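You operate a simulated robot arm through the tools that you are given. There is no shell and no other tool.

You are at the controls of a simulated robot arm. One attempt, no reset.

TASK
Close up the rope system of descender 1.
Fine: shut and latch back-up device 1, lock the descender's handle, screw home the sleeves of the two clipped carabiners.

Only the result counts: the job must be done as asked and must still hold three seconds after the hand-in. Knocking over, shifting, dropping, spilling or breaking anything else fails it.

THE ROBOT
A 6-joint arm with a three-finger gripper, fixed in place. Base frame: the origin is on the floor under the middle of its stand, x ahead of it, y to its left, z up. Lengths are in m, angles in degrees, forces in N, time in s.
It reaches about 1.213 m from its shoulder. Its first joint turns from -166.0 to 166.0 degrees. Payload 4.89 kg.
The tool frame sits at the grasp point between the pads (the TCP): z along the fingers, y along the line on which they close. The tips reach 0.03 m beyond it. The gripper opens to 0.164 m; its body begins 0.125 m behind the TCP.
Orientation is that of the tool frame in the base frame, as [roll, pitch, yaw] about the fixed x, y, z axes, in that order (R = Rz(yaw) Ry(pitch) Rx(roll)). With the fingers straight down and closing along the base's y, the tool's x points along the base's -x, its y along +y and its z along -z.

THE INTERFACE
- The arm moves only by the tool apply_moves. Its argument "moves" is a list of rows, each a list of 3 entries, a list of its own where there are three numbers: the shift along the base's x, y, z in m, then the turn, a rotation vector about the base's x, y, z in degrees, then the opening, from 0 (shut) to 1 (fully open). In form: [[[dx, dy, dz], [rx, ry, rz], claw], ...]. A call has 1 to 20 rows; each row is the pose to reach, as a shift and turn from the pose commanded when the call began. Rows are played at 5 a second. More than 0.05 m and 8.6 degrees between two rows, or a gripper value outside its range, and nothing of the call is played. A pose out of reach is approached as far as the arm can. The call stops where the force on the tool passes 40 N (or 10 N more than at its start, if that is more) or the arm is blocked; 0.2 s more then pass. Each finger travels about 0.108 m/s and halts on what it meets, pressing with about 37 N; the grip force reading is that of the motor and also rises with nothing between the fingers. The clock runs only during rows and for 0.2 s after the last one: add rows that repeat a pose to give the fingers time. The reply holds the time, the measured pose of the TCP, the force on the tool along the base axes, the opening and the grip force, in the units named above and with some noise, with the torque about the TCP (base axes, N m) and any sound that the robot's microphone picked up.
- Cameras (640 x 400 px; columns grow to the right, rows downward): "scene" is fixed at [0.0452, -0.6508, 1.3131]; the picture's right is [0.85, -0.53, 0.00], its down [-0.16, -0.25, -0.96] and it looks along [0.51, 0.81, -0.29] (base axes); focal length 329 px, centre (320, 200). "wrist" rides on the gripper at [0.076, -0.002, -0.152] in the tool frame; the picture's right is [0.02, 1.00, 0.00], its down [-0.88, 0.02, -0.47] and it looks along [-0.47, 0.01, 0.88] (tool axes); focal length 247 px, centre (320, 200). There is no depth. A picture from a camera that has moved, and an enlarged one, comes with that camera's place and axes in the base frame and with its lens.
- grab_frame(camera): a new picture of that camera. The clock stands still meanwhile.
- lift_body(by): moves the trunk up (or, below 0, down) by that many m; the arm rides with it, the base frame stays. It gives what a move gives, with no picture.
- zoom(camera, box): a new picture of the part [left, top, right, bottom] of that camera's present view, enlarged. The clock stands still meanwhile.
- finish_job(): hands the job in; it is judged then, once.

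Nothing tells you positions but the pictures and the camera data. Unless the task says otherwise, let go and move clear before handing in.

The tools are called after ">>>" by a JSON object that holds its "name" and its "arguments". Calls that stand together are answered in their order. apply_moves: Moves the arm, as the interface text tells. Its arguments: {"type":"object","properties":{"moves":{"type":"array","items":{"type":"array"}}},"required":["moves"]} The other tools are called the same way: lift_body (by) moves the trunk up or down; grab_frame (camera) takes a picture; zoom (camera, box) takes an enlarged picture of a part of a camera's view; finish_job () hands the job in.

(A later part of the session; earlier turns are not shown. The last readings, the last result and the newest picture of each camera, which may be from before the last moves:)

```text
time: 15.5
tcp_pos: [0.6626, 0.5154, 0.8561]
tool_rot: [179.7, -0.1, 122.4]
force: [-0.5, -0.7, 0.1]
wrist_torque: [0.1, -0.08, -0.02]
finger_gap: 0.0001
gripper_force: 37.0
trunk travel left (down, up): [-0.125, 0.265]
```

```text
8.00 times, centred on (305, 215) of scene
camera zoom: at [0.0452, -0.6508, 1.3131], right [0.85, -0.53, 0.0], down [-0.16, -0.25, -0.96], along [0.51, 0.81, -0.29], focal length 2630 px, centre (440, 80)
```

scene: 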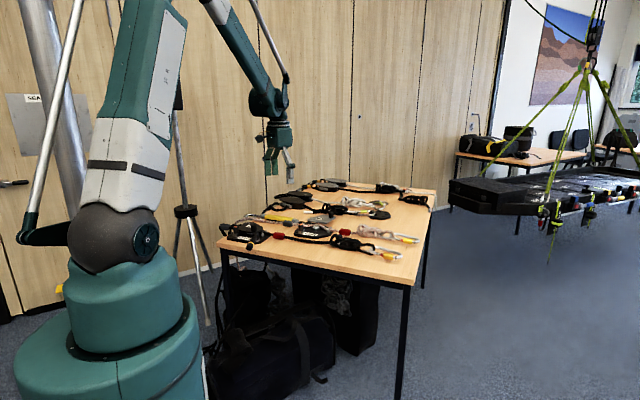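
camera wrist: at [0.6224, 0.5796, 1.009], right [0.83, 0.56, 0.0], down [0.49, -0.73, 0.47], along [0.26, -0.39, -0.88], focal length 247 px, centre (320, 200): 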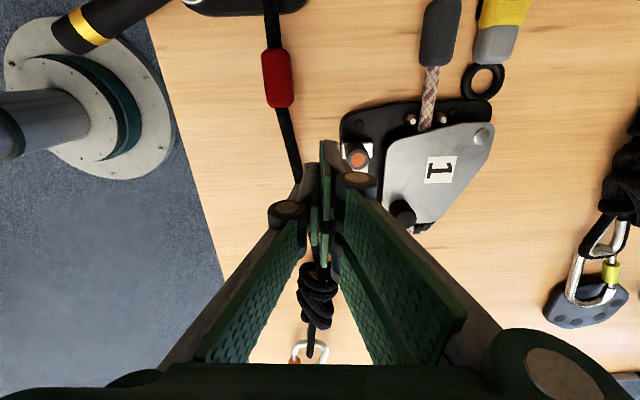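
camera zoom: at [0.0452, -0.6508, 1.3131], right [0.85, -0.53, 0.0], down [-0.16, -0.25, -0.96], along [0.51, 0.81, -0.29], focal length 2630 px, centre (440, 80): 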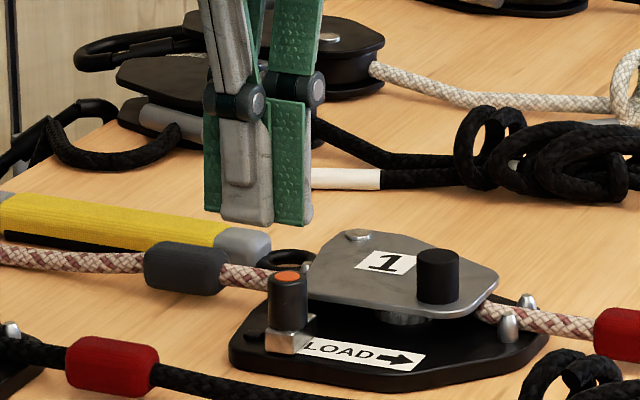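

The closed fingers are lined up on the outer side of the latch post. I'll lower them and nudge toward the post.

>>> {"name": "apply_moves", "arguments": {"moves": [[[0.0, 0.0, -0.03], [0, 0, 0], 0.0], [[0.0, 0.0, -0.05], [0, 0, 0], 0.0], [[0.0, 0.0, -0.061], [0, 0, 0], 0.0], [[0.0042, 0.0027, -0.061], [0, 0, 0], 0.0]]}}

>>> {"name": "zoom", "arguments": {"camera": "wrist", "box": [220, 60, 420, 220]}}

>>> {"name": "zoom", "arguments": {"camera": "scene", "box": [270, 190, 340, 240]}}

```text
time: 16.5
tcp_pos: [0.6685, 0.518, 0.7945]
tool_rot: [179.7, -0.2, 122.6]
force: [0.5, 0.5, 0.0]
wrist_torque: [0.0, 0.03, 0.0]
finger_gap: 0.0
gripper_force: 37.5
trunk travel left (down, up): [-0.125, 0.265]
```

```text
2.50 times, centred on (320, 140) of wrist
camera zoom: at [0.6267, 0.5822, 0.9475], right [0.83, 0.55, 0.0], down [0.49, -0.73, 0.47], along [0.26, -0.39, -0.88], focal length 617 px, centre (320, 350)
```

zoom: 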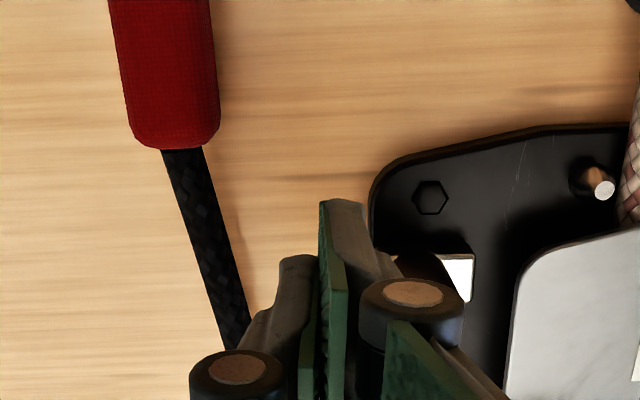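

```text
8.00 times, centred on (305, 215) of scene
camera zoom: at [0.0452, -0.6508, 1.3131], right [0.85, -0.53, 0.0], down [-0.16, -0.25, -0.96], along [0.51, 0.81, -0.29], focal length 2630 px, centre (440, 80)
```

zoom: 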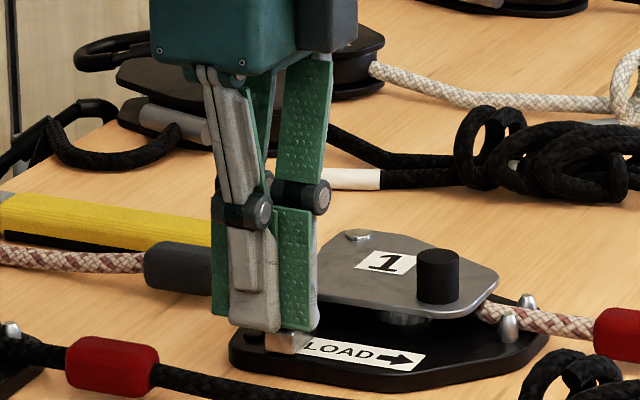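

>>> {"name": "apply_moves", "arguments": {"moves": [[[0.0025, 0.0016, 0.0], [0, 0, 0], 0.0], [[0.005, 0.0032, 0.0], [0, 0, 0], 0.0], [[0.0075, 0.0048, 0.0], [0, 0, 0], 0.0], [[0.01, 0.0064, 0.0], [0, 0, 0], 0.0], [[0.0125, 0.0081, 0.0], [0, 0, 0], 0.0]]}}

>>> {"name": "zoom", "arguments": {"camera": "wrist", "box": [220, 60, 420, 220]}}

>>> {"name": "zoom", "arguments": {"camera": "scene", "box": [270, 190, 340, 240]}}

```text
time: 17.7
tcp_pos: [0.6793, 0.5265, 0.796]
tool_rot: [179.8, -0.1, 122.5]
force: [-0.2, -0.1, -0.3]
wrist_torque: [0.0, 0.05, 0.04]
finger_gap: 0.0
gripper_force: 37.5
trunk travel left (down, up): [-0.125, 0.265]
```

```text
2.50 times, centred on (320, 140) of wrist
camera zoom: at [0.6391, 0.5905, 0.9479], right [0.83, 0.55, 0.0], down [0.49, -0.73, 0.47], along [0.26, -0.39, -0.88], focal length 617 px, centre (320, 350)
```

zoom: 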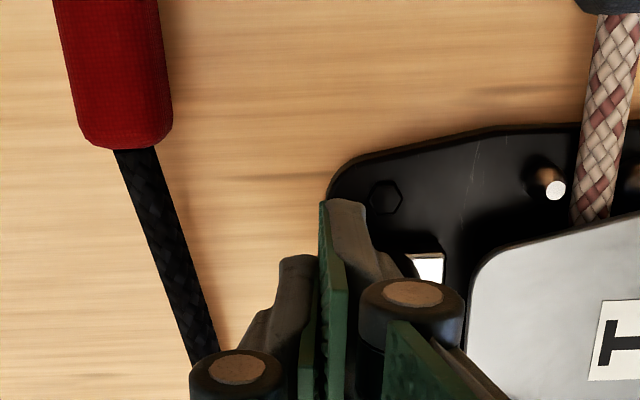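

```text
8.00 times, centred on (305, 215) of scene
camera zoom: at [0.0452, -0.6508, 1.3131], right [0.85, -0.53, 0.0], down [-0.16, -0.25, -0.96], along [0.51, 0.81, -0.29], focal length 2630 px, centre (440, 80)
```

zoom: 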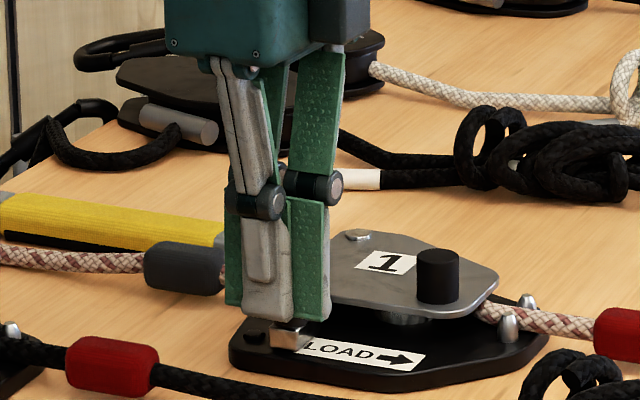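

The bar is sliding toward the plate with little force. I'll keep pushing until it stops.

>>> {"name": "apply_moves", "arguments": {"moves": [[[0.0017, 0.0011, 0.0], [0, 0, 0], 0.0], [[0.0034, 0.0022, 0.0], [0, 0, 0], 0.0], [[0.005, 0.0032, 0.0], [0, 0, 0], 0.0], [[0.0067, 0.0043, 0.0], [0, 0, 0], 0.0]]}}

>>> {"name": "zoom", "arguments": {"camera": "wrist", "box": [220, 60, 420, 220]}}

```text
time: 18.7
tcp_pos: [0.6873, 0.5312, 0.7951]
tool_rot: [179.8, -0.1, 122.6]
force: [-1.6, 0.5, 0.5]
wrist_torque: [-0.01, 0.02, 0.04]
finger_gap: 0.0
gripper_force: 37.2
trunk travel left (down, up): [-0.125, 0.265]
```

```text
2.50 times, centred on (320, 140) of wrist
camera zoom: at [0.6462, 0.5948, 0.948], right [0.83, 0.55, 0.0], down [0.49, -0.73, 0.47], along [0.26, -0.39, -0.88], focal length 617 px, centre (320, 350)
```

zoom: 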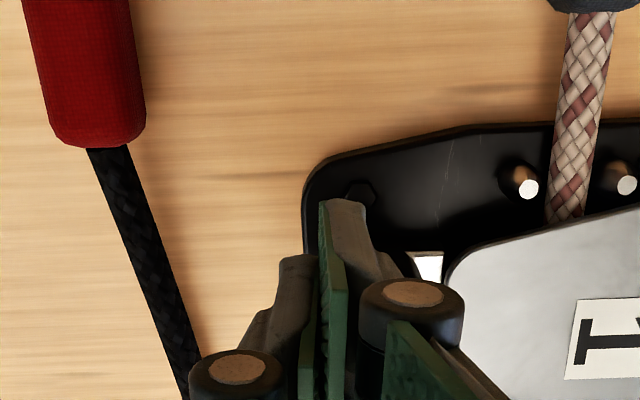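

>>> {"name": "apply_moves", "arguments": {"moves": [[[0.0017, 0.0011, 0.0], [0, 0, 0], 0.0], [[0.0034, 0.0022, 0.0], [0, 0, 0], 0.0], [[0.005, 0.0032, 0.0], [0, 0, 0], 0.0]]}}

>>> {"name": "zoom", "arguments": {"camera": "wrist", "box": [220, 60, 420, 220]}}

>>> {"name": "zoom", "arguments": {"camera": "scene", "box": [270, 190, 340, 240]}}

```text
time: 19.7
tcp_pos: [0.6885, 0.5323, 0.7956]
tool_rot: [-179.9, -0.1, 122.6]
force: [-12.6, -6.2, 0.7]
wrist_torque: [-0.06, 0.16, 0.07]
finger_gap: 0.0
gripper_force: 36.7
trunk travel left (down, up): [-0.125, 0.265]
stopped in row 3: the force on the tool passed its limit at 42 N (the readings are from after the stop); the commanded pose is now the measured one
```

```text
2.50 times, centred on (320, 140) of wrist
camera zoom: at [0.649, 0.5968, 0.9482], right [0.83, 0.56, 0.0], down [0.49, -0.73, 0.47], along [0.26, -0.39, -0.88], focal length 617 px, centre (320, 350)
```

zoom: 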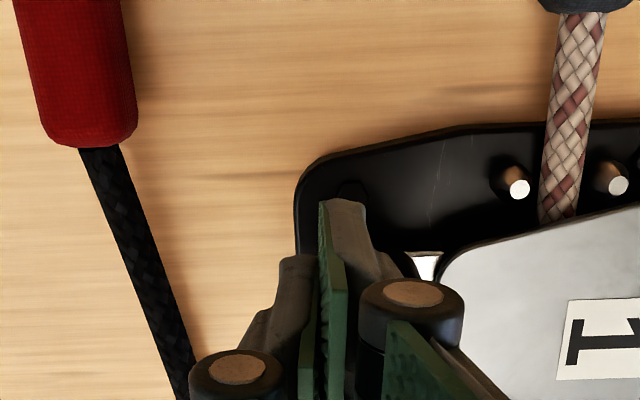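

```text
8.00 times, centred on (305, 215) of scene
camera zoom: at [0.0452, -0.6508, 1.3131], right [0.85, -0.53, 0.0], down [-0.16, -0.25, -0.96], along [0.51, 0.81, -0.29], focal length 2630 px, centre (440, 80)
```

zoom: 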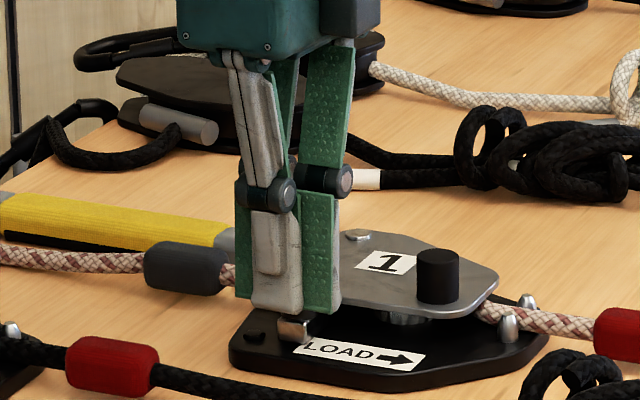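

The latch hit its end stop. I'll back away and lift to compare it with the descender's latch.

>>> {"name": "apply_moves", "arguments": {"moves": [[[-0.008, -0.005, 0.0], [0, 0, 0], 0.0], [[-0.016, -0.01, 0.0], [0, 0, 0], 0.0], [[-0.016, -0.01, 0.04], [0, 0, 0], 0.0], [[-0.016, -0.01, 0.08], [0, 0, 0], 0.0], [[-0.026, 0.0, 0.12], [0, 0, 0], 0.0]]}}

>>> {"name": "grab_frame", "arguments": {"camera": "wrist"}}

>>> {"name": "zoom", "arguments": {"camera": "scene", "box": [280, 195, 340, 240]}}

>>> {"name": "zoom", "arguments": {"camera": "wrist", "box": [320, 80, 440, 180]}}

```text
time: 20.9
tcp_pos: [0.6634, 0.5354, 0.9151]
tool_rot: [179.9, -0.1, 122.5]
force: [0.9, 0.9, -1.1]
wrist_torque: [-0.08, 0.2, 0.03]
finger_gap: 0.0
gripper_force: 37.0
trunk travel left (down, up): [-0.125, 0.265]
```

```text
taken
camera wrist: at [0.6235, 0.598, 1.0669], right [0.83, 0.55, 0.0], down [0.49, -0.73, 0.47], along [0.26, -0.39, -0.88], focal length 247 px, centre (320, 200)
```

wrist: 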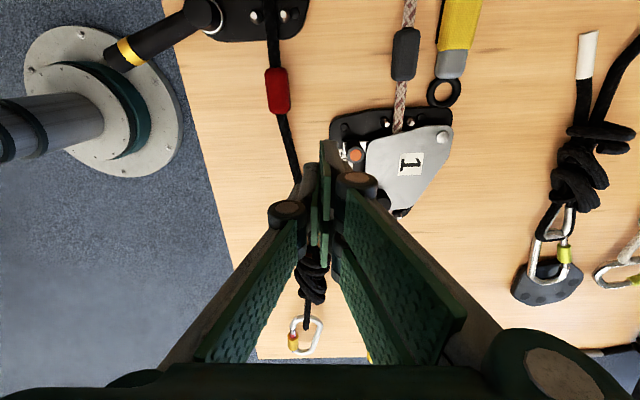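

```text
8.89 times, centred on (310, 218) of scene
camera zoom: at [0.0452, -0.6508, 1.3131], right [0.85, -0.53, 0.0], down [-0.16, -0.25, -0.96], along [0.51, 0.81, -0.29], focal length 2922 px, centre (409, 44)
```

zoom: 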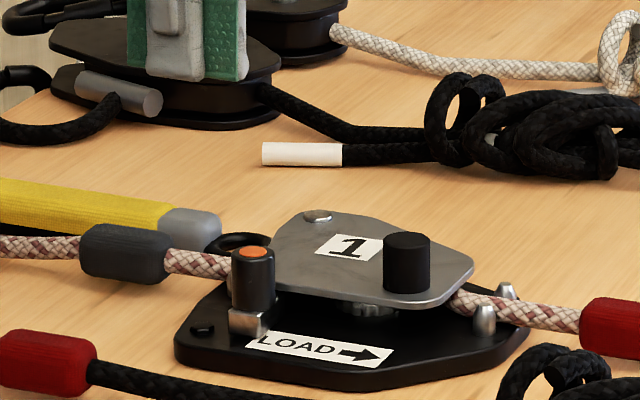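

```text
4.00 times, centred on (380, 130) of wrist
camera zoom: at [0.6235, 0.598, 1.0669], right [0.83, 0.55, 0.0], down [0.49, -0.73, 0.47], along [0.26, -0.39, -0.88], focal length 988 px, centre (80, 480)
```

zoom: 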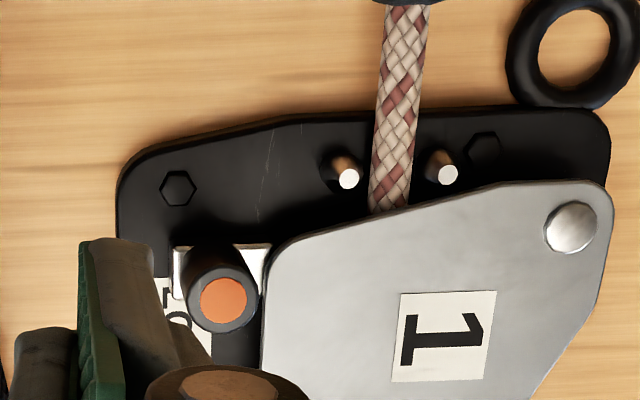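

The latch now matches the descender's: bar end tucked under the cover. Next is the descender's handle: I'll go above its yellow band, turn so that the fingers straddle it, and check.

>>> {"name": "apply_moves", "arguments": {"moves": [[[-0.024, -0.004, 0.0], [0, 0, -8], 0.0], [[-0.048, -0.008, 0.0], [0, 0, -16], 0.1], [[-0.072, -0.012, 0.0], [0, 0, -24], 0.2], [[-0.096, -0.016, 0.0], [0, 0, -32], 0.3], [[-0.12, -0.02, 0.0], [0, 0, -40], 0.34], [[-0.144, -0.024, 0.0], [0, 0, -48], 0.34], [[-0.168, -0.028, 0.0], [0, 0, -56], 0.34], [[-0.192, -0.031, 0.0], [0, 0, -64], 0.34], [[-0.216, -0.033, 0.0], [0, 0, -68], 0.34], [[-0.216, -0.033, -0.03], [0, 0, -68], 0.34]]}}

>>> {"name": "grab_frame", "arguments": {"camera": "wrist"}}

>>> {"name": "zoom", "arguments": {"camera": "scene", "box": [210, 180, 310, 260]}}

```text
time: 23.1
tcp_pos: [0.4632, 0.4862, 0.8843]
tool_rot: [-179.5, -0.3, 55.6]
force: [-0.9, -1.4, 0.2]
wrist_torque: [0.21, -0.01, 0.01]
finger_gap: 0.0556
gripper_force: 0.0
out of reach, approached as far as the arm can: row 9, 10
trunk travel left (down, up): [-0.125, 0.265]
```

```text
taken
camera wrist: at [0.508, 0.5499, 1.037], right [0.84, -0.55, -0.01], down [-0.48, -0.74, 0.47], along [-0.26, -0.39, -0.88], focal length 247 px, centre (320, 200)
```

wrist: 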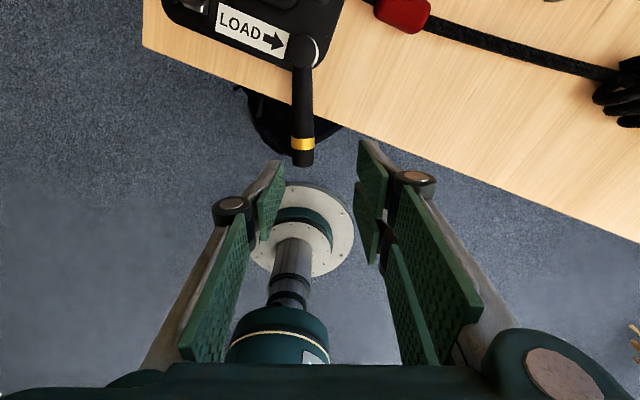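

```text
5.00 times, centred on (260, 220) of scene
camera zoom: at [0.0452, -0.6508, 1.3131], right [0.85, -0.53, 0.0], down [-0.16, -0.25, -0.96], along [0.51, 0.81, -0.29], focal length 1644 px, centre (620, 100)
```

zoom: 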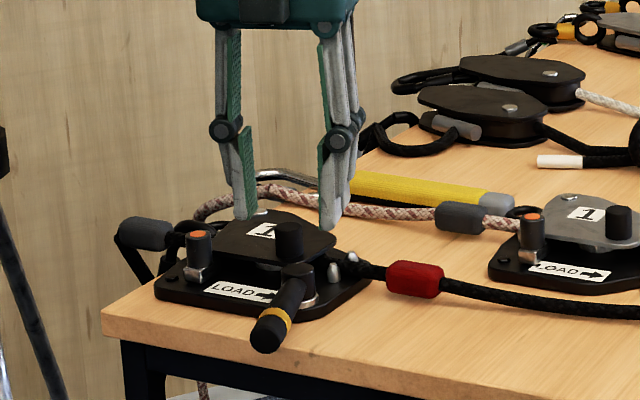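

The arm met a limit at that wrist yaw, so I'll use about 24° less yaw with a wider opening around the handle.

>>> {"name": "apply_moves", "arguments": {"moves": [[[0.0, 0.0, 0.0], [0, 0, 8], 0.4], [[0.0, 0.0, 0.0], [0, 0, 16], 0.5], [[0.0, 0.0, 0.0], [0, 0, 24], 0.5]]}}

>>> {"name": "grab_frame", "arguments": {"camera": "wrist"}}

```text
time: 23.9
tcp_pos: [0.4634, 0.4862, 0.8848]
tool_rot: [-180.0, -0.1, 78.6]
force: [0.5, -0.3, 0.5]
wrist_torque: [0.01, 0.0, -0.01]
finger_gap: 0.0822
gripper_force: 0.1
trunk travel left (down, up): [-0.125, 0.265]
```

```text
taken
camera wrist: at [0.4788, 0.5626, 1.0373], right [0.98, -0.18, 0.0], down [-0.16, -0.87, 0.47], along [-0.08, -0.46, -0.88], focal length 247 px, centre (320, 200)
```

wrist: 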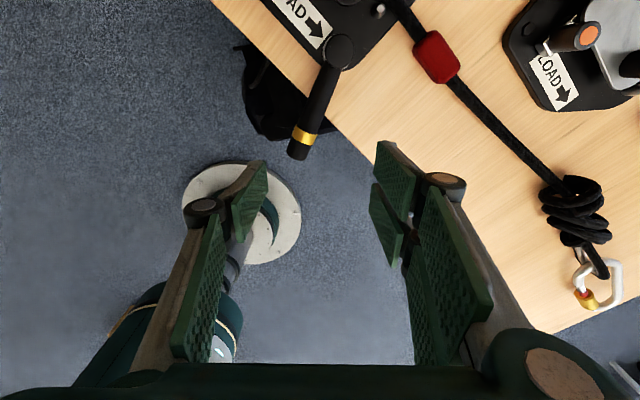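

The handle's band is at about (0.449, 0.501, 0.76). I'll centre over it and lower so that the fingers straddle the handle.

>>> {"name": "apply_moves", "arguments": {"moves": [[[-0.0147, 0.0151, 0.0], [0, 0, 0], 0.5], [[-0.0147, 0.0151, -0.04], [0, 0, 0], 0.5], [[-0.0147, 0.0151, -0.08], [0, 0, 0], 0.5], [[-0.0147, 0.0151, -0.103], [0, 0, 0], 0.5]]}}

>>> {"name": "grab_frame", "arguments": {"camera": "wrist"}}

>>> {"name": "zoom", "arguments": {"camera": "scene", "box": [210, 190, 290, 260]}}

```text
time: 24.9
tcp_pos: [0.4467, 0.5022, 0.782]
tool_rot: [179.9, -0.2, 78.5]
force: [-1.0, -0.2, 0.3]
wrist_torque: [0.09, -0.12, 0.0]
finger_gap: 0.082
gripper_force: 0.1
trunk travel left (down, up): [-0.125, 0.265]
```

```text
taken
camera wrist: at [0.4635, 0.5773, 0.9351], right [0.98, -0.18, 0.0], down [-0.16, -0.87, 0.47], along [-0.08, -0.46, -0.88], focal length 247 px, centre (320, 200)
```

wrist: 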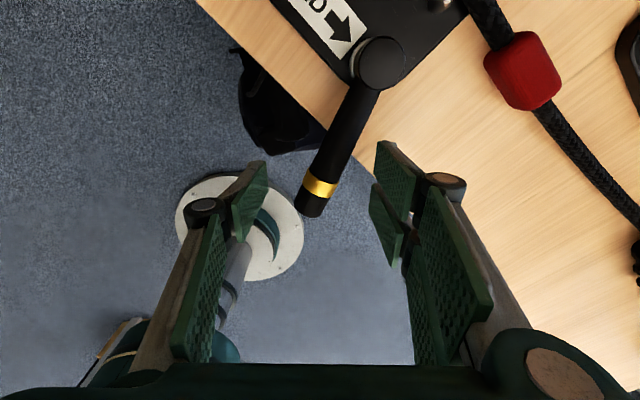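

```text
5.71 times, centred on (250, 225) of scene
camera zoom: at [0.0452, -0.6508, 1.3131], right [0.85, -0.53, 0.0], down [-0.16, -0.25, -0.96], along [0.51, 0.81, -0.29], focal length 1879 px, centre (720, 57)
```

zoom: 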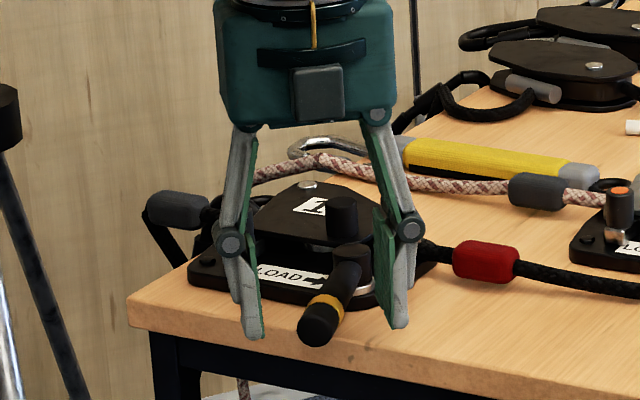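

The fingers straddle the handle. I'll narrow the opening slightly and nudge it gently toward the LOAD-arrow direction to feel whether it turns freely that way.

>>> {"name": "apply_moves", "arguments": {"moves": [[[0.0, 0.0, 0.0], [0, 0, 0], 0.37], [[0.005, -0.001, 0.0], [0, 0, 1], 0.37], [[0.01, -0.002, 0.0], [0, 0, 2], 0.37], [[0.014, -0.003, 0.0], [0, 0, 2], 0.37]]}}

>>> {"name": "zoom", "arguments": {"camera": "wrist", "box": [200, 0, 460, 260]}}

```text
time: 25.9
tcp_pos: [0.4635, 0.499, 0.7826]
tool_rot: [-179.9, -0.1, 80.5]
force: [-0.9, -0.1, 0.4]
wrist_torque: [0.02, 0.0, 0.0]
finger_gap: 0.0608
gripper_force: 0.1
trunk travel left (down, up): [-0.125, 0.265]
```

```text
1.54 times, centred on (330, 130) of wrist
camera zoom: at [0.4751, 0.5753, 0.9348], right [0.99, -0.14, 0.0], down [-0.13, -0.87, 0.47], along [-0.07, -0.47, -0.88], focal length 380 px, centre (305, 308)
```

zoom: 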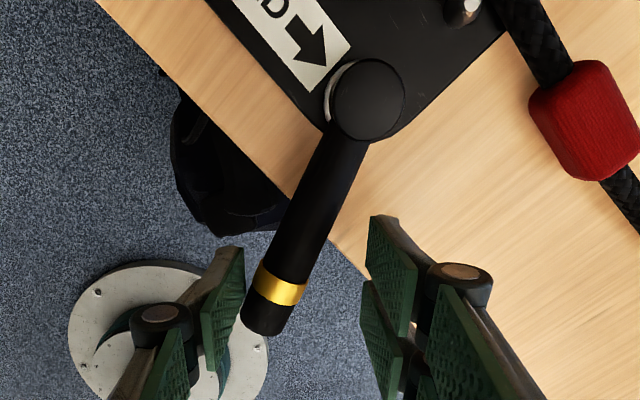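

>>> {"name": "apply_moves", "arguments": {"moves": [[[0.003, 0.006, 0.0], [0, 0, 0], 0.37], [[0.008, 0.008, 0.0], [0, 0, 1], 0.37], [[0.012, 0.006, 0.0], [0, 0, 2], 0.37]]}}

>>> {"name": "zoom", "arguments": {"camera": "wrist", "box": [200, 0, 460, 260]}}

```text
time: 26.7
tcp_pos: [0.4743, 0.5061, 0.7819]
tool_rot: [-179.9, -0.1, 82.4]
force: [-0.5, 0.4, 0.4]
wrist_torque: [-0.03, -0.02, 0.0]
finger_gap: 0.0607
gripper_force: 0.2
trunk travel left (down, up): [-0.125, 0.265]
```

```text
1.54 times, centred on (330, 130) of wrist
camera zoom: at [0.4849, 0.5819, 0.9346], right [0.99, -0.11, 0.0], down [-0.1, -0.88, 0.47], along [-0.05, -0.47, -0.88], focal length 380 px, centre (305, 308)
```

zoom: 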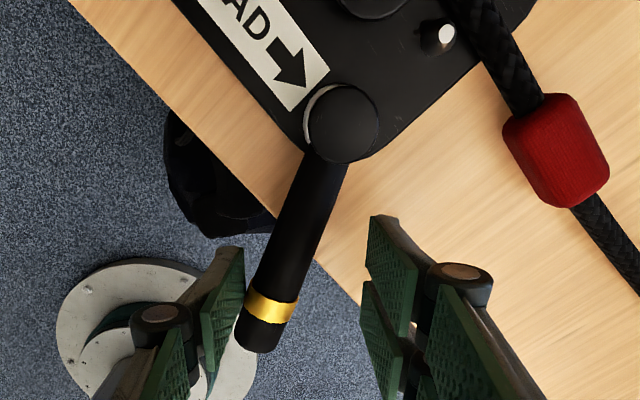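

>>> {"name": "apply_moves", "arguments": {"moves": [[[0.004, -0.002, 0.0], [0, 0, 1], 0.37], [[0.008, -0.004, 0.0], [0, 0, 3], 0.37], [[0.012, -0.005, 0.0], [0, 0, 5], 0.37]]}}

>>> {"name": "zoom", "arguments": {"camera": "wrist", "box": [200, 0, 460, 260]}}

>>> {"name": "zoom", "arguments": {"camera": "scene", "box": [210, 190, 290, 260]}}

```text
time: 27.5
tcp_pos: [0.4854, 0.5014, 0.7823]
tool_rot: [180.0, -0.1, 87.6]
force: [-0.4, 0.0, -0.1]
wrist_torque: [0.0, 0.01, -0.02]
finger_gap: 0.0608
gripper_force: 0.4
trunk travel left (down, up): [-0.125, 0.265]
```

```text
1.54 times, centred on (330, 130) of wrist
camera zoom: at [0.4897, 0.5775, 0.9347], right [1.0, -0.02, 0.0], down [-0.02, -0.88, 0.47], along [-0.01, -0.47, -0.88], focal length 380 px, centre (305, 308)
```

zoom: 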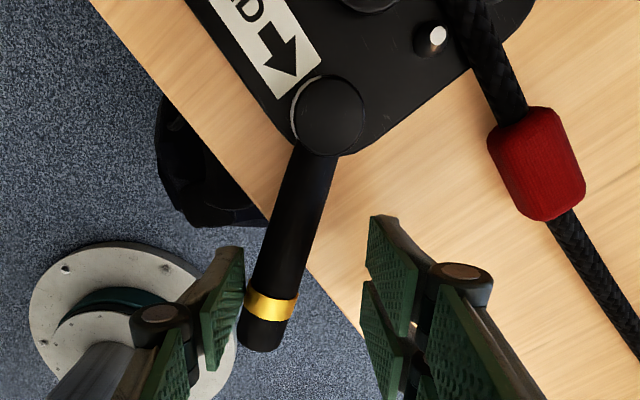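

```text
5.71 times, centred on (250, 225) of scene
camera zoom: at [0.0452, -0.6508, 1.3131], right [0.85, -0.53, 0.0], down [-0.16, -0.25, -0.96], along [0.51, 0.81, -0.29], focal length 1879 px, centre (720, 57)
```

zoom: 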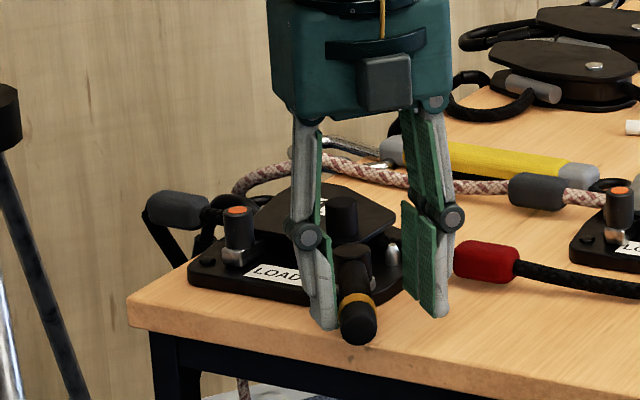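

The handle turns freely toward the LOAD direction (about 17° so far, no force). I'll continue the swing a bit, watching for a stop.

>>> {"name": "apply_moves", "arguments": {"moves": [[[0.0055, -0.0021, 0.0], [0, 0, 3.2], 0.37], [[0.011, -0.0042, 0.0], [0, 0, 6.4], 0.37], [[0.0163, -0.004, 0.0], [0, 0, 10.4], 0.37], [[0.0216, -0.0038, 0.0], [0, 0, 14.4], 0.37]]}}

>>> {"name": "zoom", "arguments": {"camera": "wrist", "box": [200, 0, 460, 260]}}

>>> {"name": "zoom", "arguments": {"camera": "scene", "box": [210, 190, 310, 260]}}

```text
time: 28.5
tcp_pos: [0.5082, 0.4953, 0.7823]
tool_rot: [-180.0, -0.1, 101.9]
force: [0.3, -0.4, -0.2]
wrist_torque: [-0.01, -0.04, 0.0]
finger_gap: 0.061
gripper_force: 0.1
trunk travel left (down, up): [-0.125, 0.265]
```

```text
1.54 times, centred on (330, 130) of wrist
camera zoom: at [0.4927, 0.5711, 0.9346], right [0.97, 0.23, 0.0], down [0.2, -0.86, 0.47], along [0.11, -0.46, -0.88], focal length 380 px, centre (305, 308)
```

zoom: 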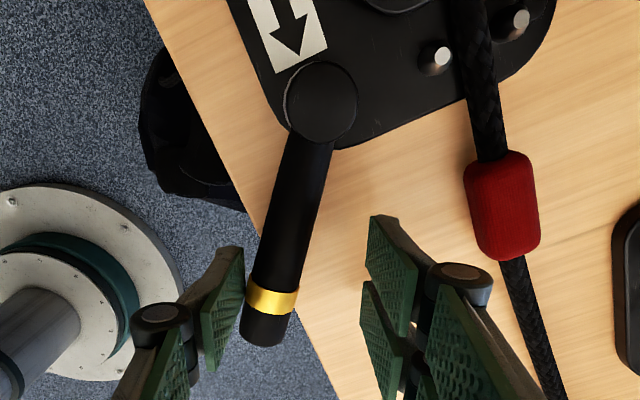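

```text
5.71 times, centred on (260, 225) of scene
camera zoom: at [0.0452, -0.6508, 1.3131], right [0.85, -0.53, 0.0], down [-0.16, -0.25, -0.96], along [0.51, 0.81, -0.29], focal length 1879 px, centre (663, 57)
```

zoom: 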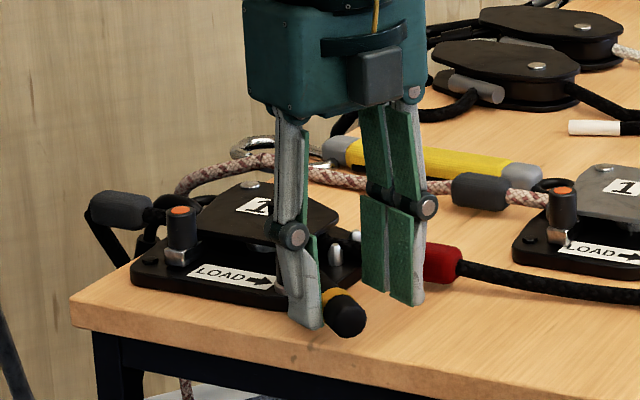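

Still moving freely. The finger pair is getting close to the red rope sleeve, so I'll lift out and re-insert closed fingers behind the handle for the rest of the swing.

>>> {"name": "apply_moves", "arguments": {"moves": [[[0.003, 0.0, 0.0], [0, 0, 0], 0.4], [[0.003, 0.0, 0.04], [0, 0, 0], 0.4], [[-0.02, 0.0, 0.06], [0, 0, -7.5], 0.2], [[-0.048, 0.0, 0.06], [0, 0, -15], 0.0], [[-0.048, 0.0, 0.06], [0, 0, -15], 0.0]]}}

>>> {"name": "zoom", "arguments": {"camera": "wrist", "box": [200, 0, 460, 260]}}

>>> {"name": "zoom", "arguments": {"camera": "scene", "box": [210, 190, 310, 260]}}

```text
time: 29.7
tcp_pos: [0.4595, 0.4969, 0.8412]
tool_rot: [180.0, -0.1, 86.8]
force: [0.4, -0.2, 0.2]
wrist_torque: [0.02, 0.05, 0.02]
finger_gap: 0.0
gripper_force: 37.7
trunk travel left (down, up): [-0.125, 0.265]
```

```text
1.54 times, centred on (330, 130) of wrist
camera zoom: at [0.4642, 0.5739, 0.9946], right [1.0, -0.03, 0.0], down [-0.03, -0.88, 0.47], along [-0.02, -0.47, -0.88], focal length 380 px, centre (305, 308)
```

zoom: 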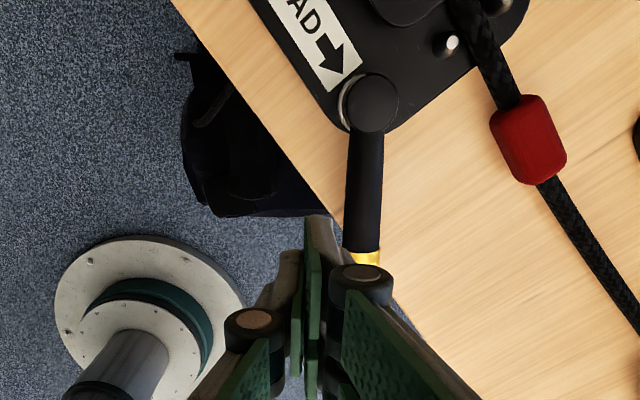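

```text
5.71 times, centred on (260, 225) of scene
camera zoom: at [0.0452, -0.6508, 1.3131], right [0.85, -0.53, 0.0], down [-0.16, -0.25, -0.96], along [0.51, 0.81, -0.29], focal length 1879 px, centre (663, 57)
```

zoom: 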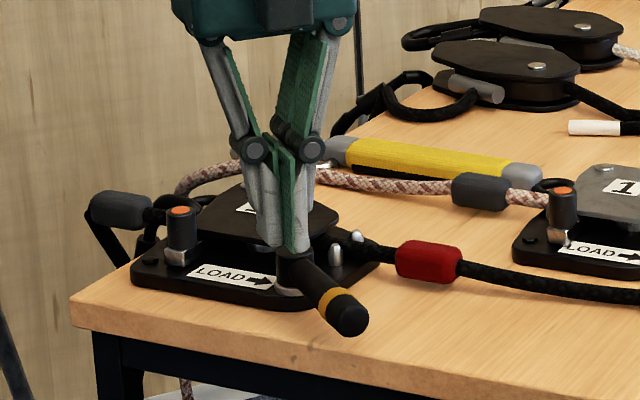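

>>> {"name": "apply_moves", "arguments": {"moves": [[[0.0, 0.0, -0.03], [0, 0, 0], 0.0], [[0.0, 0.0, -0.059], [0, 0, 0], 0.0], [[0.0083, -0.0029, -0.059], [0, 0, 1], 0.0], [[0.014, -0.0047, -0.059], [0, 0, 5], 0.0], [[0.0197, -0.0064, -0.059], [0, 0, 9], 0.0], [[0.0255, -0.0074, -0.059], [0, 0, 13], 0.0], [[0.0313, -0.0083, -0.059], [0, 0, 17], 0.0]]}}

>>> {"name": "zoom", "arguments": {"camera": "wrist", "box": [200, 0, 460, 260]}}

>>> {"name": "zoom", "arguments": {"camera": "scene", "box": [210, 190, 310, 260]}}

```text
time: 31.3
tcp_pos: [0.4912, 0.4883, 0.7819]
tool_rot: [-180.0, -0.1, 103.9]
force: [0.1, -0.6, 0.2]
wrist_torque: [-0.03, -0.02, -0.01]
finger_gap: 0.0
gripper_force: 37.0
trunk travel left (down, up): [-0.125, 0.265]
```

```text
1.54 times, centred on (330, 130) of wrist
camera zoom: at [0.4736, 0.5622, 0.9357], right [0.97, 0.26, 0.0], down [0.23, -0.85, 0.47], along [0.12, -0.46, -0.88], focal length 380 px, centre (305, 308)
```

zoom: 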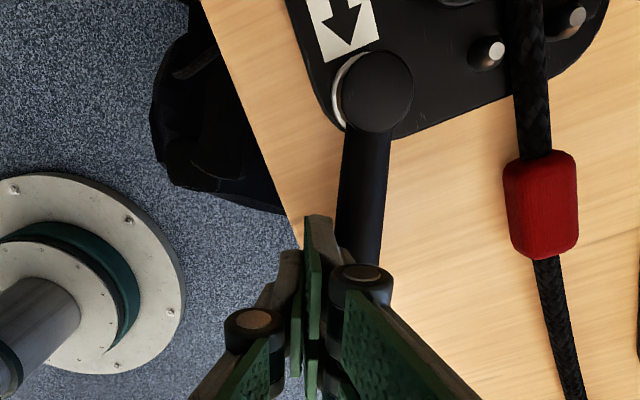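

```text
5.71 times, centred on (260, 225) of scene
camera zoom: at [0.0452, -0.6508, 1.3131], right [0.85, -0.53, 0.0], down [-0.16, -0.25, -0.96], along [0.51, 0.81, -0.29], focal length 1879 px, centre (663, 57)
```

zoom: 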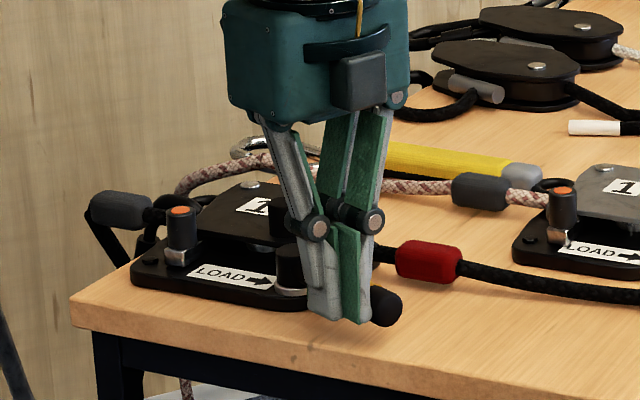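

>>> {"name": "apply_moves", "arguments": {"moves": [[[0.0059, -0.0002, 0.0], [0, 0, 4], 0.0], [[0.0118, -0.0003, 0.0], [0, 0, 8], 0.0], [[0.0177, 0.0004, 0.0], [0, 0, 12], 0.0]]}}

>>> {"name": "zoom", "arguments": {"camera": "wrist", "box": [200, 0, 460, 260]}}

```text
time: 32.1
tcp_pos: [0.5083, 0.4885, 0.7834]
tool_rot: [-180.0, -0.1, 115.9]
force: [-0.2, -0.1, -0.6]
wrist_torque: [0.01, -0.02, 0.0]
finger_gap: 0.0
gripper_force: 36.7
trunk travel left (down, up): [-0.125, 0.265]
```

```text
1.54 times, centred on (330, 130) of wrist
camera zoom: at [0.4758, 0.5571, 0.9358], right [0.89, 0.46, 0.0], down [0.4, -0.78, 0.47], along [0.22, -0.42, -0.88], focal length 380 px, centre (305, 308)
```

zoom: 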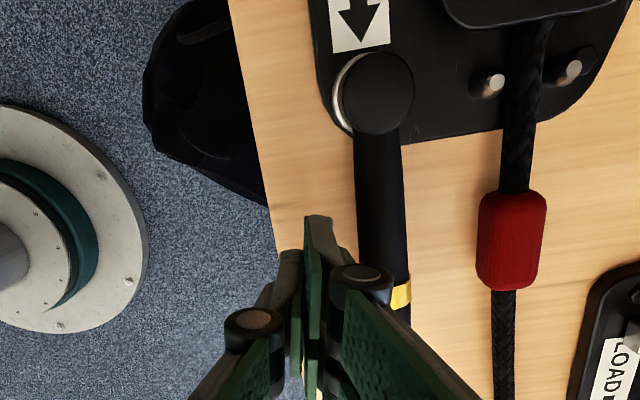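

The handle now seems to be ahead of my fingers, at around -50°, close to the LOAD direction; it may have snapped into place. I'll back off, lift and look.

>>> {"name": "apply_moves", "arguments": {"moves": [[[-0.01, -0.006, 0.0], [0, 0, 0], 0.0], [[-0.012, -0.008, 0.04], [0, 0, 0], 0.0], [[-0.012, -0.008, 0.08], [0, 0, 0], 0.0], [[-0.03, 0.02, 0.12], [0, 0, 0], 0.0]]}}

>>> {"name": "grab_frame", "arguments": {"camera": "wrist"}}

>>> {"name": "zoom", "arguments": {"camera": "scene", "box": [210, 200, 290, 260]}}

```text
refused: row 4 steps farther than a row can; nothing moved
```

```text
taken
camera wrist: at [0.4758, 0.5571, 0.9358], right [0.89, 0.46, 0.0], down [0.4, -0.78, 0.47], along [0.22, -0.42, -0.88], focal length 247 px, centre (320, 200)
```

wrist: 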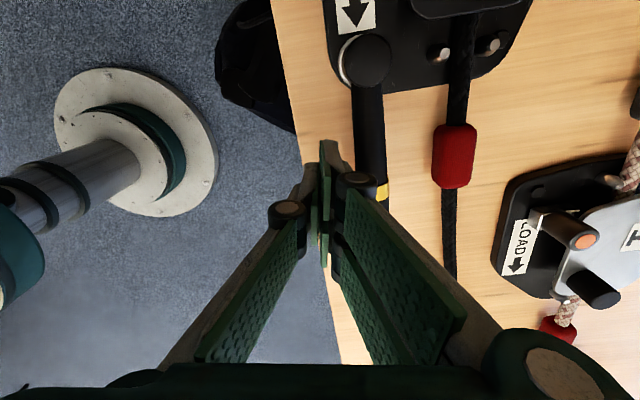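

```text
6.67 times, centred on (250, 230) of scene
camera zoom: at [0.0452, -0.6508, 1.3131], right [0.85, -0.53, 0.0], down [-0.16, -0.25, -0.96], along [0.51, 0.81, -0.29], focal length 2192 px, centre (787, 0)
```

zoom: 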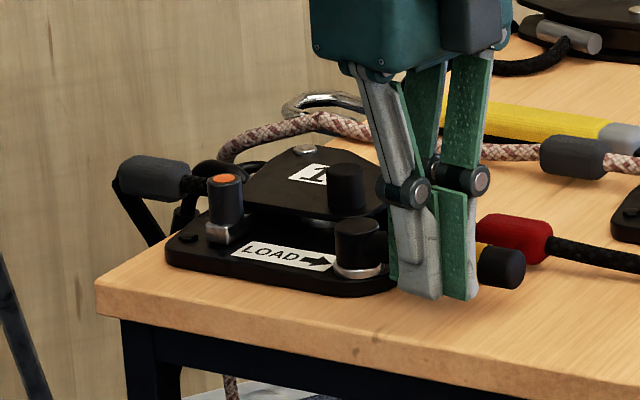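

>>> {"name": "apply_moves", "arguments": {"moves": [[[-0.01, -0.006, 0.0], [0, 0, 0], 0.0], [[-0.012, -0.008, 0.04], [0, 0, 0], 0.0], [[-0.012, -0.008, 0.08], [0, 0, 0], 0.0], [[-0.022, 0.01, 0.11], [0, 0, 0], 0.0], [[-0.03, 0.025, 0.14], [0, 0, 0], 0.0]]}}

>>> {"name": "grab_frame", "arguments": {"camera": "wrist"}}

>>> {"name": "zoom", "arguments": {"camera": "scene", "box": [210, 200, 290, 260]}}

>>> {"name": "zoom", "arguments": {"camera": "wrist", "box": [300, 0, 480, 200]}}

```text
time: 33.3
tcp_pos: [0.4781, 0.5128, 0.9241]
tool_rot: [180.0, 0.0, 115.9]
force: [1.0, 0.7, 0.0]
wrist_torque: [-0.03, 0.1, 0.0]
finger_gap: 0.0002
gripper_force: 36.9
trunk travel left (down, up): [-0.125, 0.265]
```

```text
taken
camera wrist: at [0.4453, 0.5819, 1.0763], right [0.89, 0.46, 0.0], down [0.4, -0.78, 0.47], along [0.21, -0.42, -0.88], focal length 247 px, centre (320, 200)
```

wrist: 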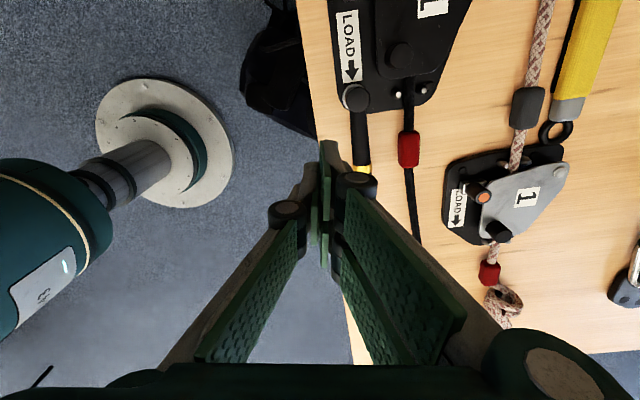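

```text
6.67 times, centred on (250, 230) of scene
camera zoom: at [0.0452, -0.6508, 1.3131], right [0.85, -0.53, 0.0], down [-0.16, -0.25, -0.96], along [0.51, 0.81, -0.29], focal length 2192 px, centre (787, 0)
```

zoom: 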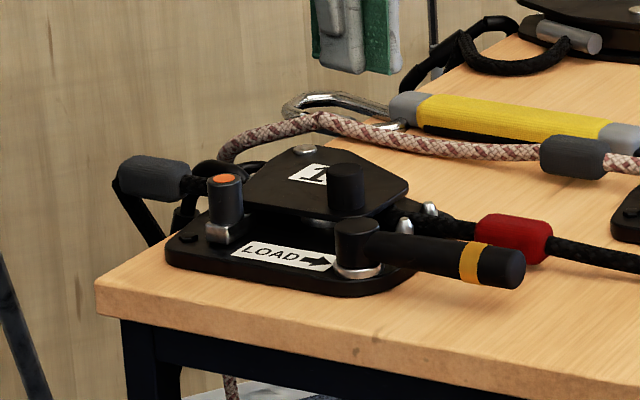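

```text
2.00 times, centred on (390, 100) of wrist
camera zoom: at [0.4453, 0.5819, 1.0763], right [0.89, 0.46, 0.0], down [0.4, -0.78, 0.47], along [0.21, -0.42, -0.88], focal length 494 px, centre (180, 400)
```

zoom: 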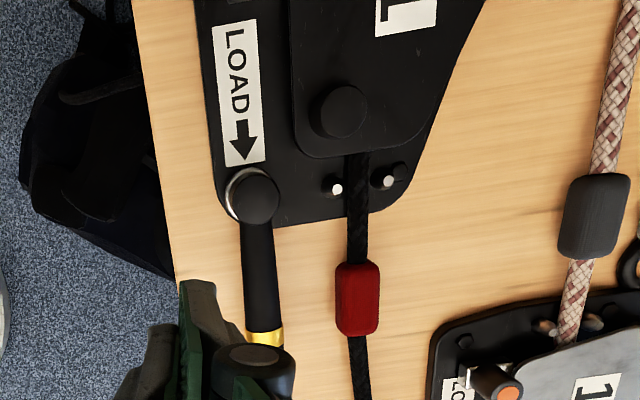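

The handle is now exactly parallel to the LOAD arrow and rope, and it jumped the last degrees by itself, so I take it as locked. Next, the carabiner sleeves: I'll travel to the one on the black rope for a close view.

>>> {"name": "apply_moves", "arguments": {"moves": [[[0.026, -0.03, 0.0], [0, 0, 5.3], 0.3], [[0.052, -0.06, 0.0], [0, 0, 10.6], 0.5], [[0.078, -0.09, 0.0], [0, 0, 16], 0.5], [[0.104, -0.121, 0.0], [0, 0, 21.3], 0.5], [[0.13, -0.151, 0.0], [0, 0, 26.6], 0.5], [[0.156, -0.181, 0.0], [0, 0, 32], 0.5], [[0.182, -0.211, 0.0], [0, 0, 37.3], 0.5], [[0.208, -0.242, 0.0], [0, 0, 42.6], 0.5], [[0.234, -0.272, -0.01], [0, 0, 48], 0.5], [[0.26, -0.302, -0.02], [0, 0, 53.3], 0.5], [[0.286, -0.332, -0.03], [0, 0, 58.6], 0.5], [[0.312, -0.362, -0.04], [0, 0, 64], 0.5]]}}

>>> {"name": "grab_frame", "arguments": {"camera": "wrist"}}

>>> {"name": "zoom", "arguments": {"camera": "scene", "box": [330, 220, 430, 280]}}

```text
time: 35.9
tcp_pos: [0.7902, 0.1515, 0.8853]
tool_rot: [180.0, -0.1, -180.0]
force: [-1.4, 1.3, 0.7]
wrist_torque: [-0.16, -0.21, 0.01]
finger_gap: 0.082
gripper_force: 0.2
trunk travel left (down, up): [-0.125, 0.265]
```

```text
taken
camera wrist: at [0.7166, 0.1514, 1.0373], right [-0.02, 1.0, 0.0], down [0.88, 0.02, 0.47], along [0.47, 0.01, -0.88], focal length 247 px, centre (320, 200)
```

wrist: 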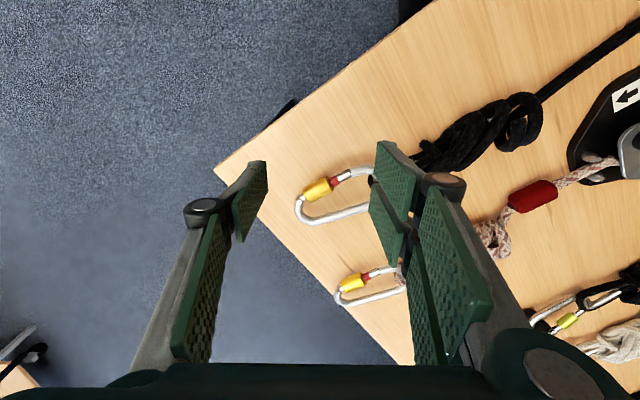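

```text
6.40 times, centred on (380, 250) of scene
camera zoom: at [0.0452, -0.6508, 1.3131], right [0.85, -0.53, 0.0], down [-0.16, -0.25, -0.96], along [0.51, 0.81, -0.29], focal length 2104 px, centre (-64, -120)
```

zoom: 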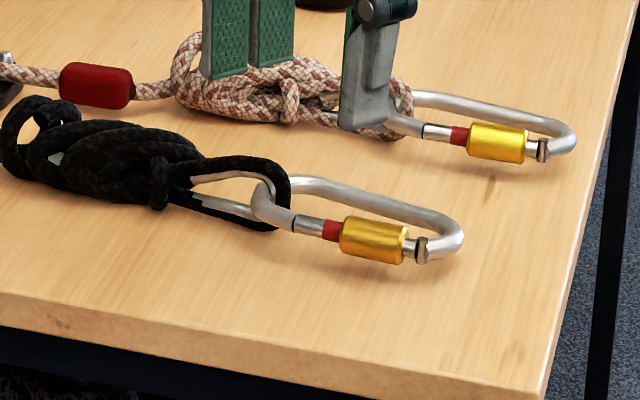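

>>> {"name": "zoom", "arguments": {"camera": "wrist", "box": [270, 140, 390, 240]}}

>>> {"name": "zoom", "arguments": {"camera": "wrist", "box": [310, 240, 430, 320]}}

>>> {"name": "zoom", "arguments": {"camera": "scene", "box": [370, 240, 410, 265]}}

```text
4.00 times, centred on (330, 190) of wrist
camera zoom: at [0.7166, 0.1514, 1.0373], right [-0.02, 1.0, 0.0], down [0.88, 0.02, 0.47], along [0.47, 0.01, -0.88], focal length 988 px, centre (280, 240)
```

zoom: 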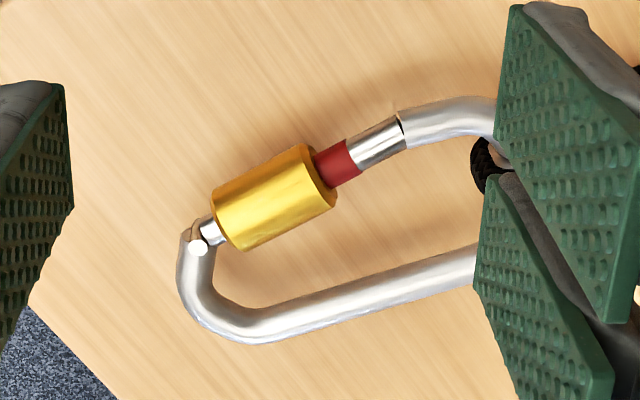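

```text
5.00 times, centred on (370, 280) of wrist
camera zoom: at [0.7166, 0.1514, 1.0373], right [-0.02, 1.0, 0.0], down [0.88, 0.02, 0.47], along [0.47, 0.01, -0.88], focal length 1235 px, centre (70, -200)
```

zoom: 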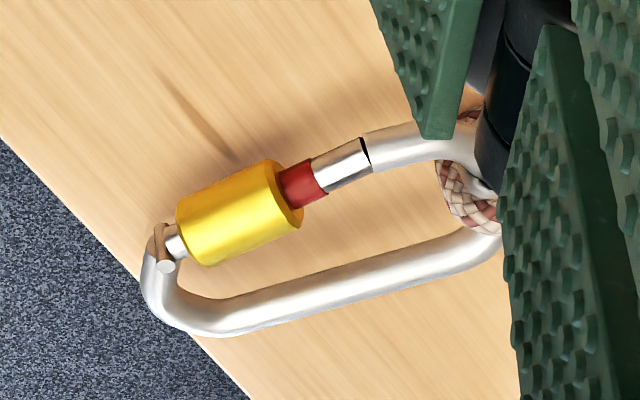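

```text
16.00 times, centred on (390, 252) of scene
camera zoom: at [0.0452, -0.6508, 1.3131], right [0.85, -0.53, 0.0], down [-0.16, -0.25, -0.96], along [0.51, 0.81, -0.29], focal length 5260 px, centre (-800, -640)
```

zoom: 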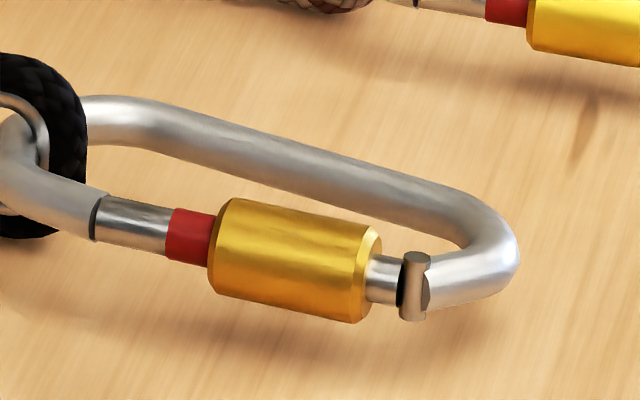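

The sleeve of carabiner A is centred near (0.857, 0.152), its axis lying along about (-0.52, 0.85) (hinge→nose), with ~27 mm free between sleeve and spine. I'll turn the wrist so the single finger fits in that gap and the pair stays outside, hovering above it.

>>> {"name": "apply_moves", "arguments": {"moves": [[[0.004, 0.0, 0.0], [0, 0, 8], 0.45], [[0.008, 0.0, 0.0], [0, 0, 16], 0.4], [[0.012, 0.0, 0.0], [0, 0, 24], 0.35], [[0.016, 0.0, 0.0], [0, 0, 32], 0.3], [[0.02, 0.0, 0.0], [0, 0, 40], 0.26], [[0.024, 0.0, 0.0], [0, 0, 48], 0.26], [[0.028, 0.0, 0.0], [0, 0, 56], 0.26], [[0.032, 0.0, 0.0], [0, 0, 64], 0.26], [[0.036, 0.0, 0.0], [0, 0, 72], 0.26], [[0.04, 0.0, 0.0], [0, 0, 80], 0.26], [[0.044, 0.0, 0.0], [0, 0, 88], 0.26], [[0.048, 0.0, 0.0], [0, 0, 96], 0.26], [[0.052, 0.0, 0.0], [0, 0, 104], 0.26], [[0.056, 0.0, 0.0], [0, 0, 112], 0.26], [[0.06, 0.0, 0.0], [0, 0, 118], 0.26], [[0.064, 0.0, 0.0], [0, 0, 121.5], 0.26]]}}

>>> {"name": "grab_frame", "arguments": {"camera": "wrist"}}

>>> {"name": "zoom", "arguments": {"camera": "scene", "box": [320, 180, 440, 280]}}

```text
time: 39.3
tcp_pos: [0.8555, 0.1514, 0.883]
tool_rot: [180.0, -0.2, -58.5]
force: [-0.2, 0.1, -0.1]
wrist_torque: [0.04, -0.03, 0.02]
finger_gap: 0.0424
gripper_force: 0.0
trunk travel left (down, up): [-0.125, 0.265]
```

```text
taken
camera wrist: at [0.8979, 0.0882, 1.0357], right [-0.84, -0.54, 0.0], down [-0.48, 0.74, 0.47], along [-0.25, 0.4, -0.88], focal length 247 px, centre (320, 200)
```

wrist: 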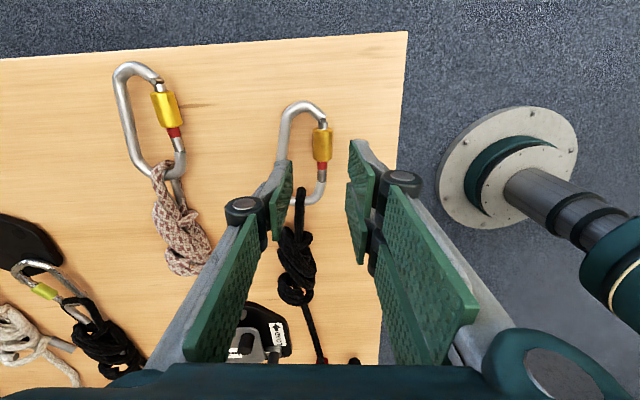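

```text
4.00 times, centred on (380, 230) of scene
camera zoom: at [0.0452, -0.6508, 1.3131], right [0.85, -0.53, 0.0], down [-0.16, -0.25, -0.96], along [0.51, 0.81, -0.29], focal length 1315 px, centre (80, 80)
```

zoom: 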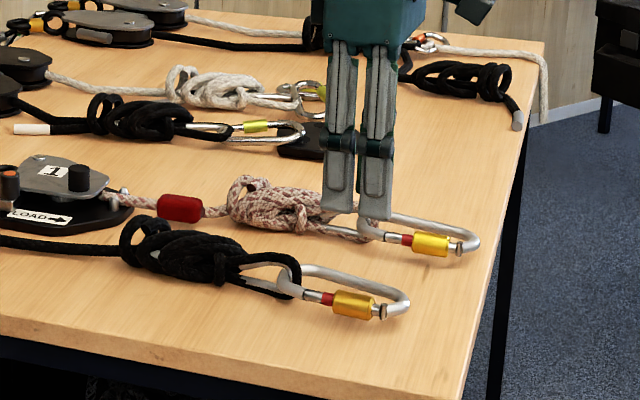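

>>> {"name": "zoom", "arguments": {"camera": "wrist", "box": [260, 90, 380, 210]}}

>>> {"name": "zoom", "arguments": {"camera": "wrist", "box": [300, 110, 345, 180]}}

```text
3.33 times, centred on (320, 150) of wrist
camera zoom: at [0.8979, 0.0882, 1.0357], right [-0.84, -0.54, 0.0], down [-0.48, 0.74, 0.47], along [-0.25, 0.4, -0.88], focal length 823 px, centre (320, 367)
```

zoom: 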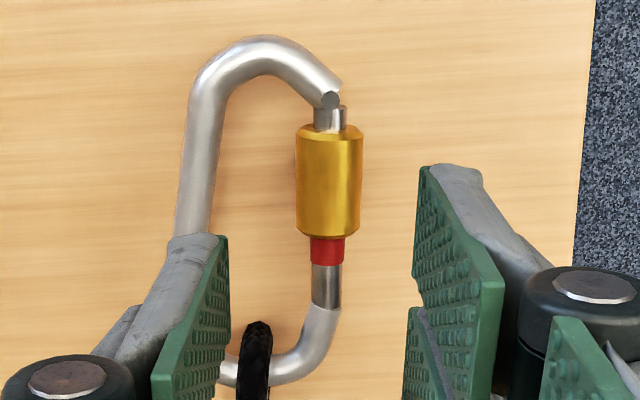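

```text
5.71 times, centred on (322, 145) of wrist
camera zoom: at [0.8979, 0.0882, 1.0357], right [-0.84, -0.54, 0.0], down [-0.48, 0.74, 0.47], along [-0.25, 0.4, -0.88], focal length 1411 px, centre (306, 514)
```

zoom: 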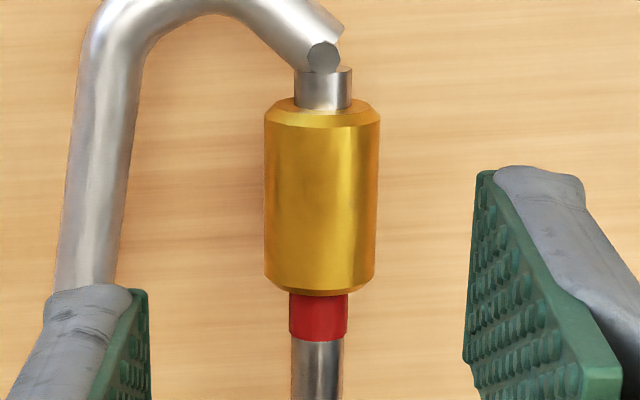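

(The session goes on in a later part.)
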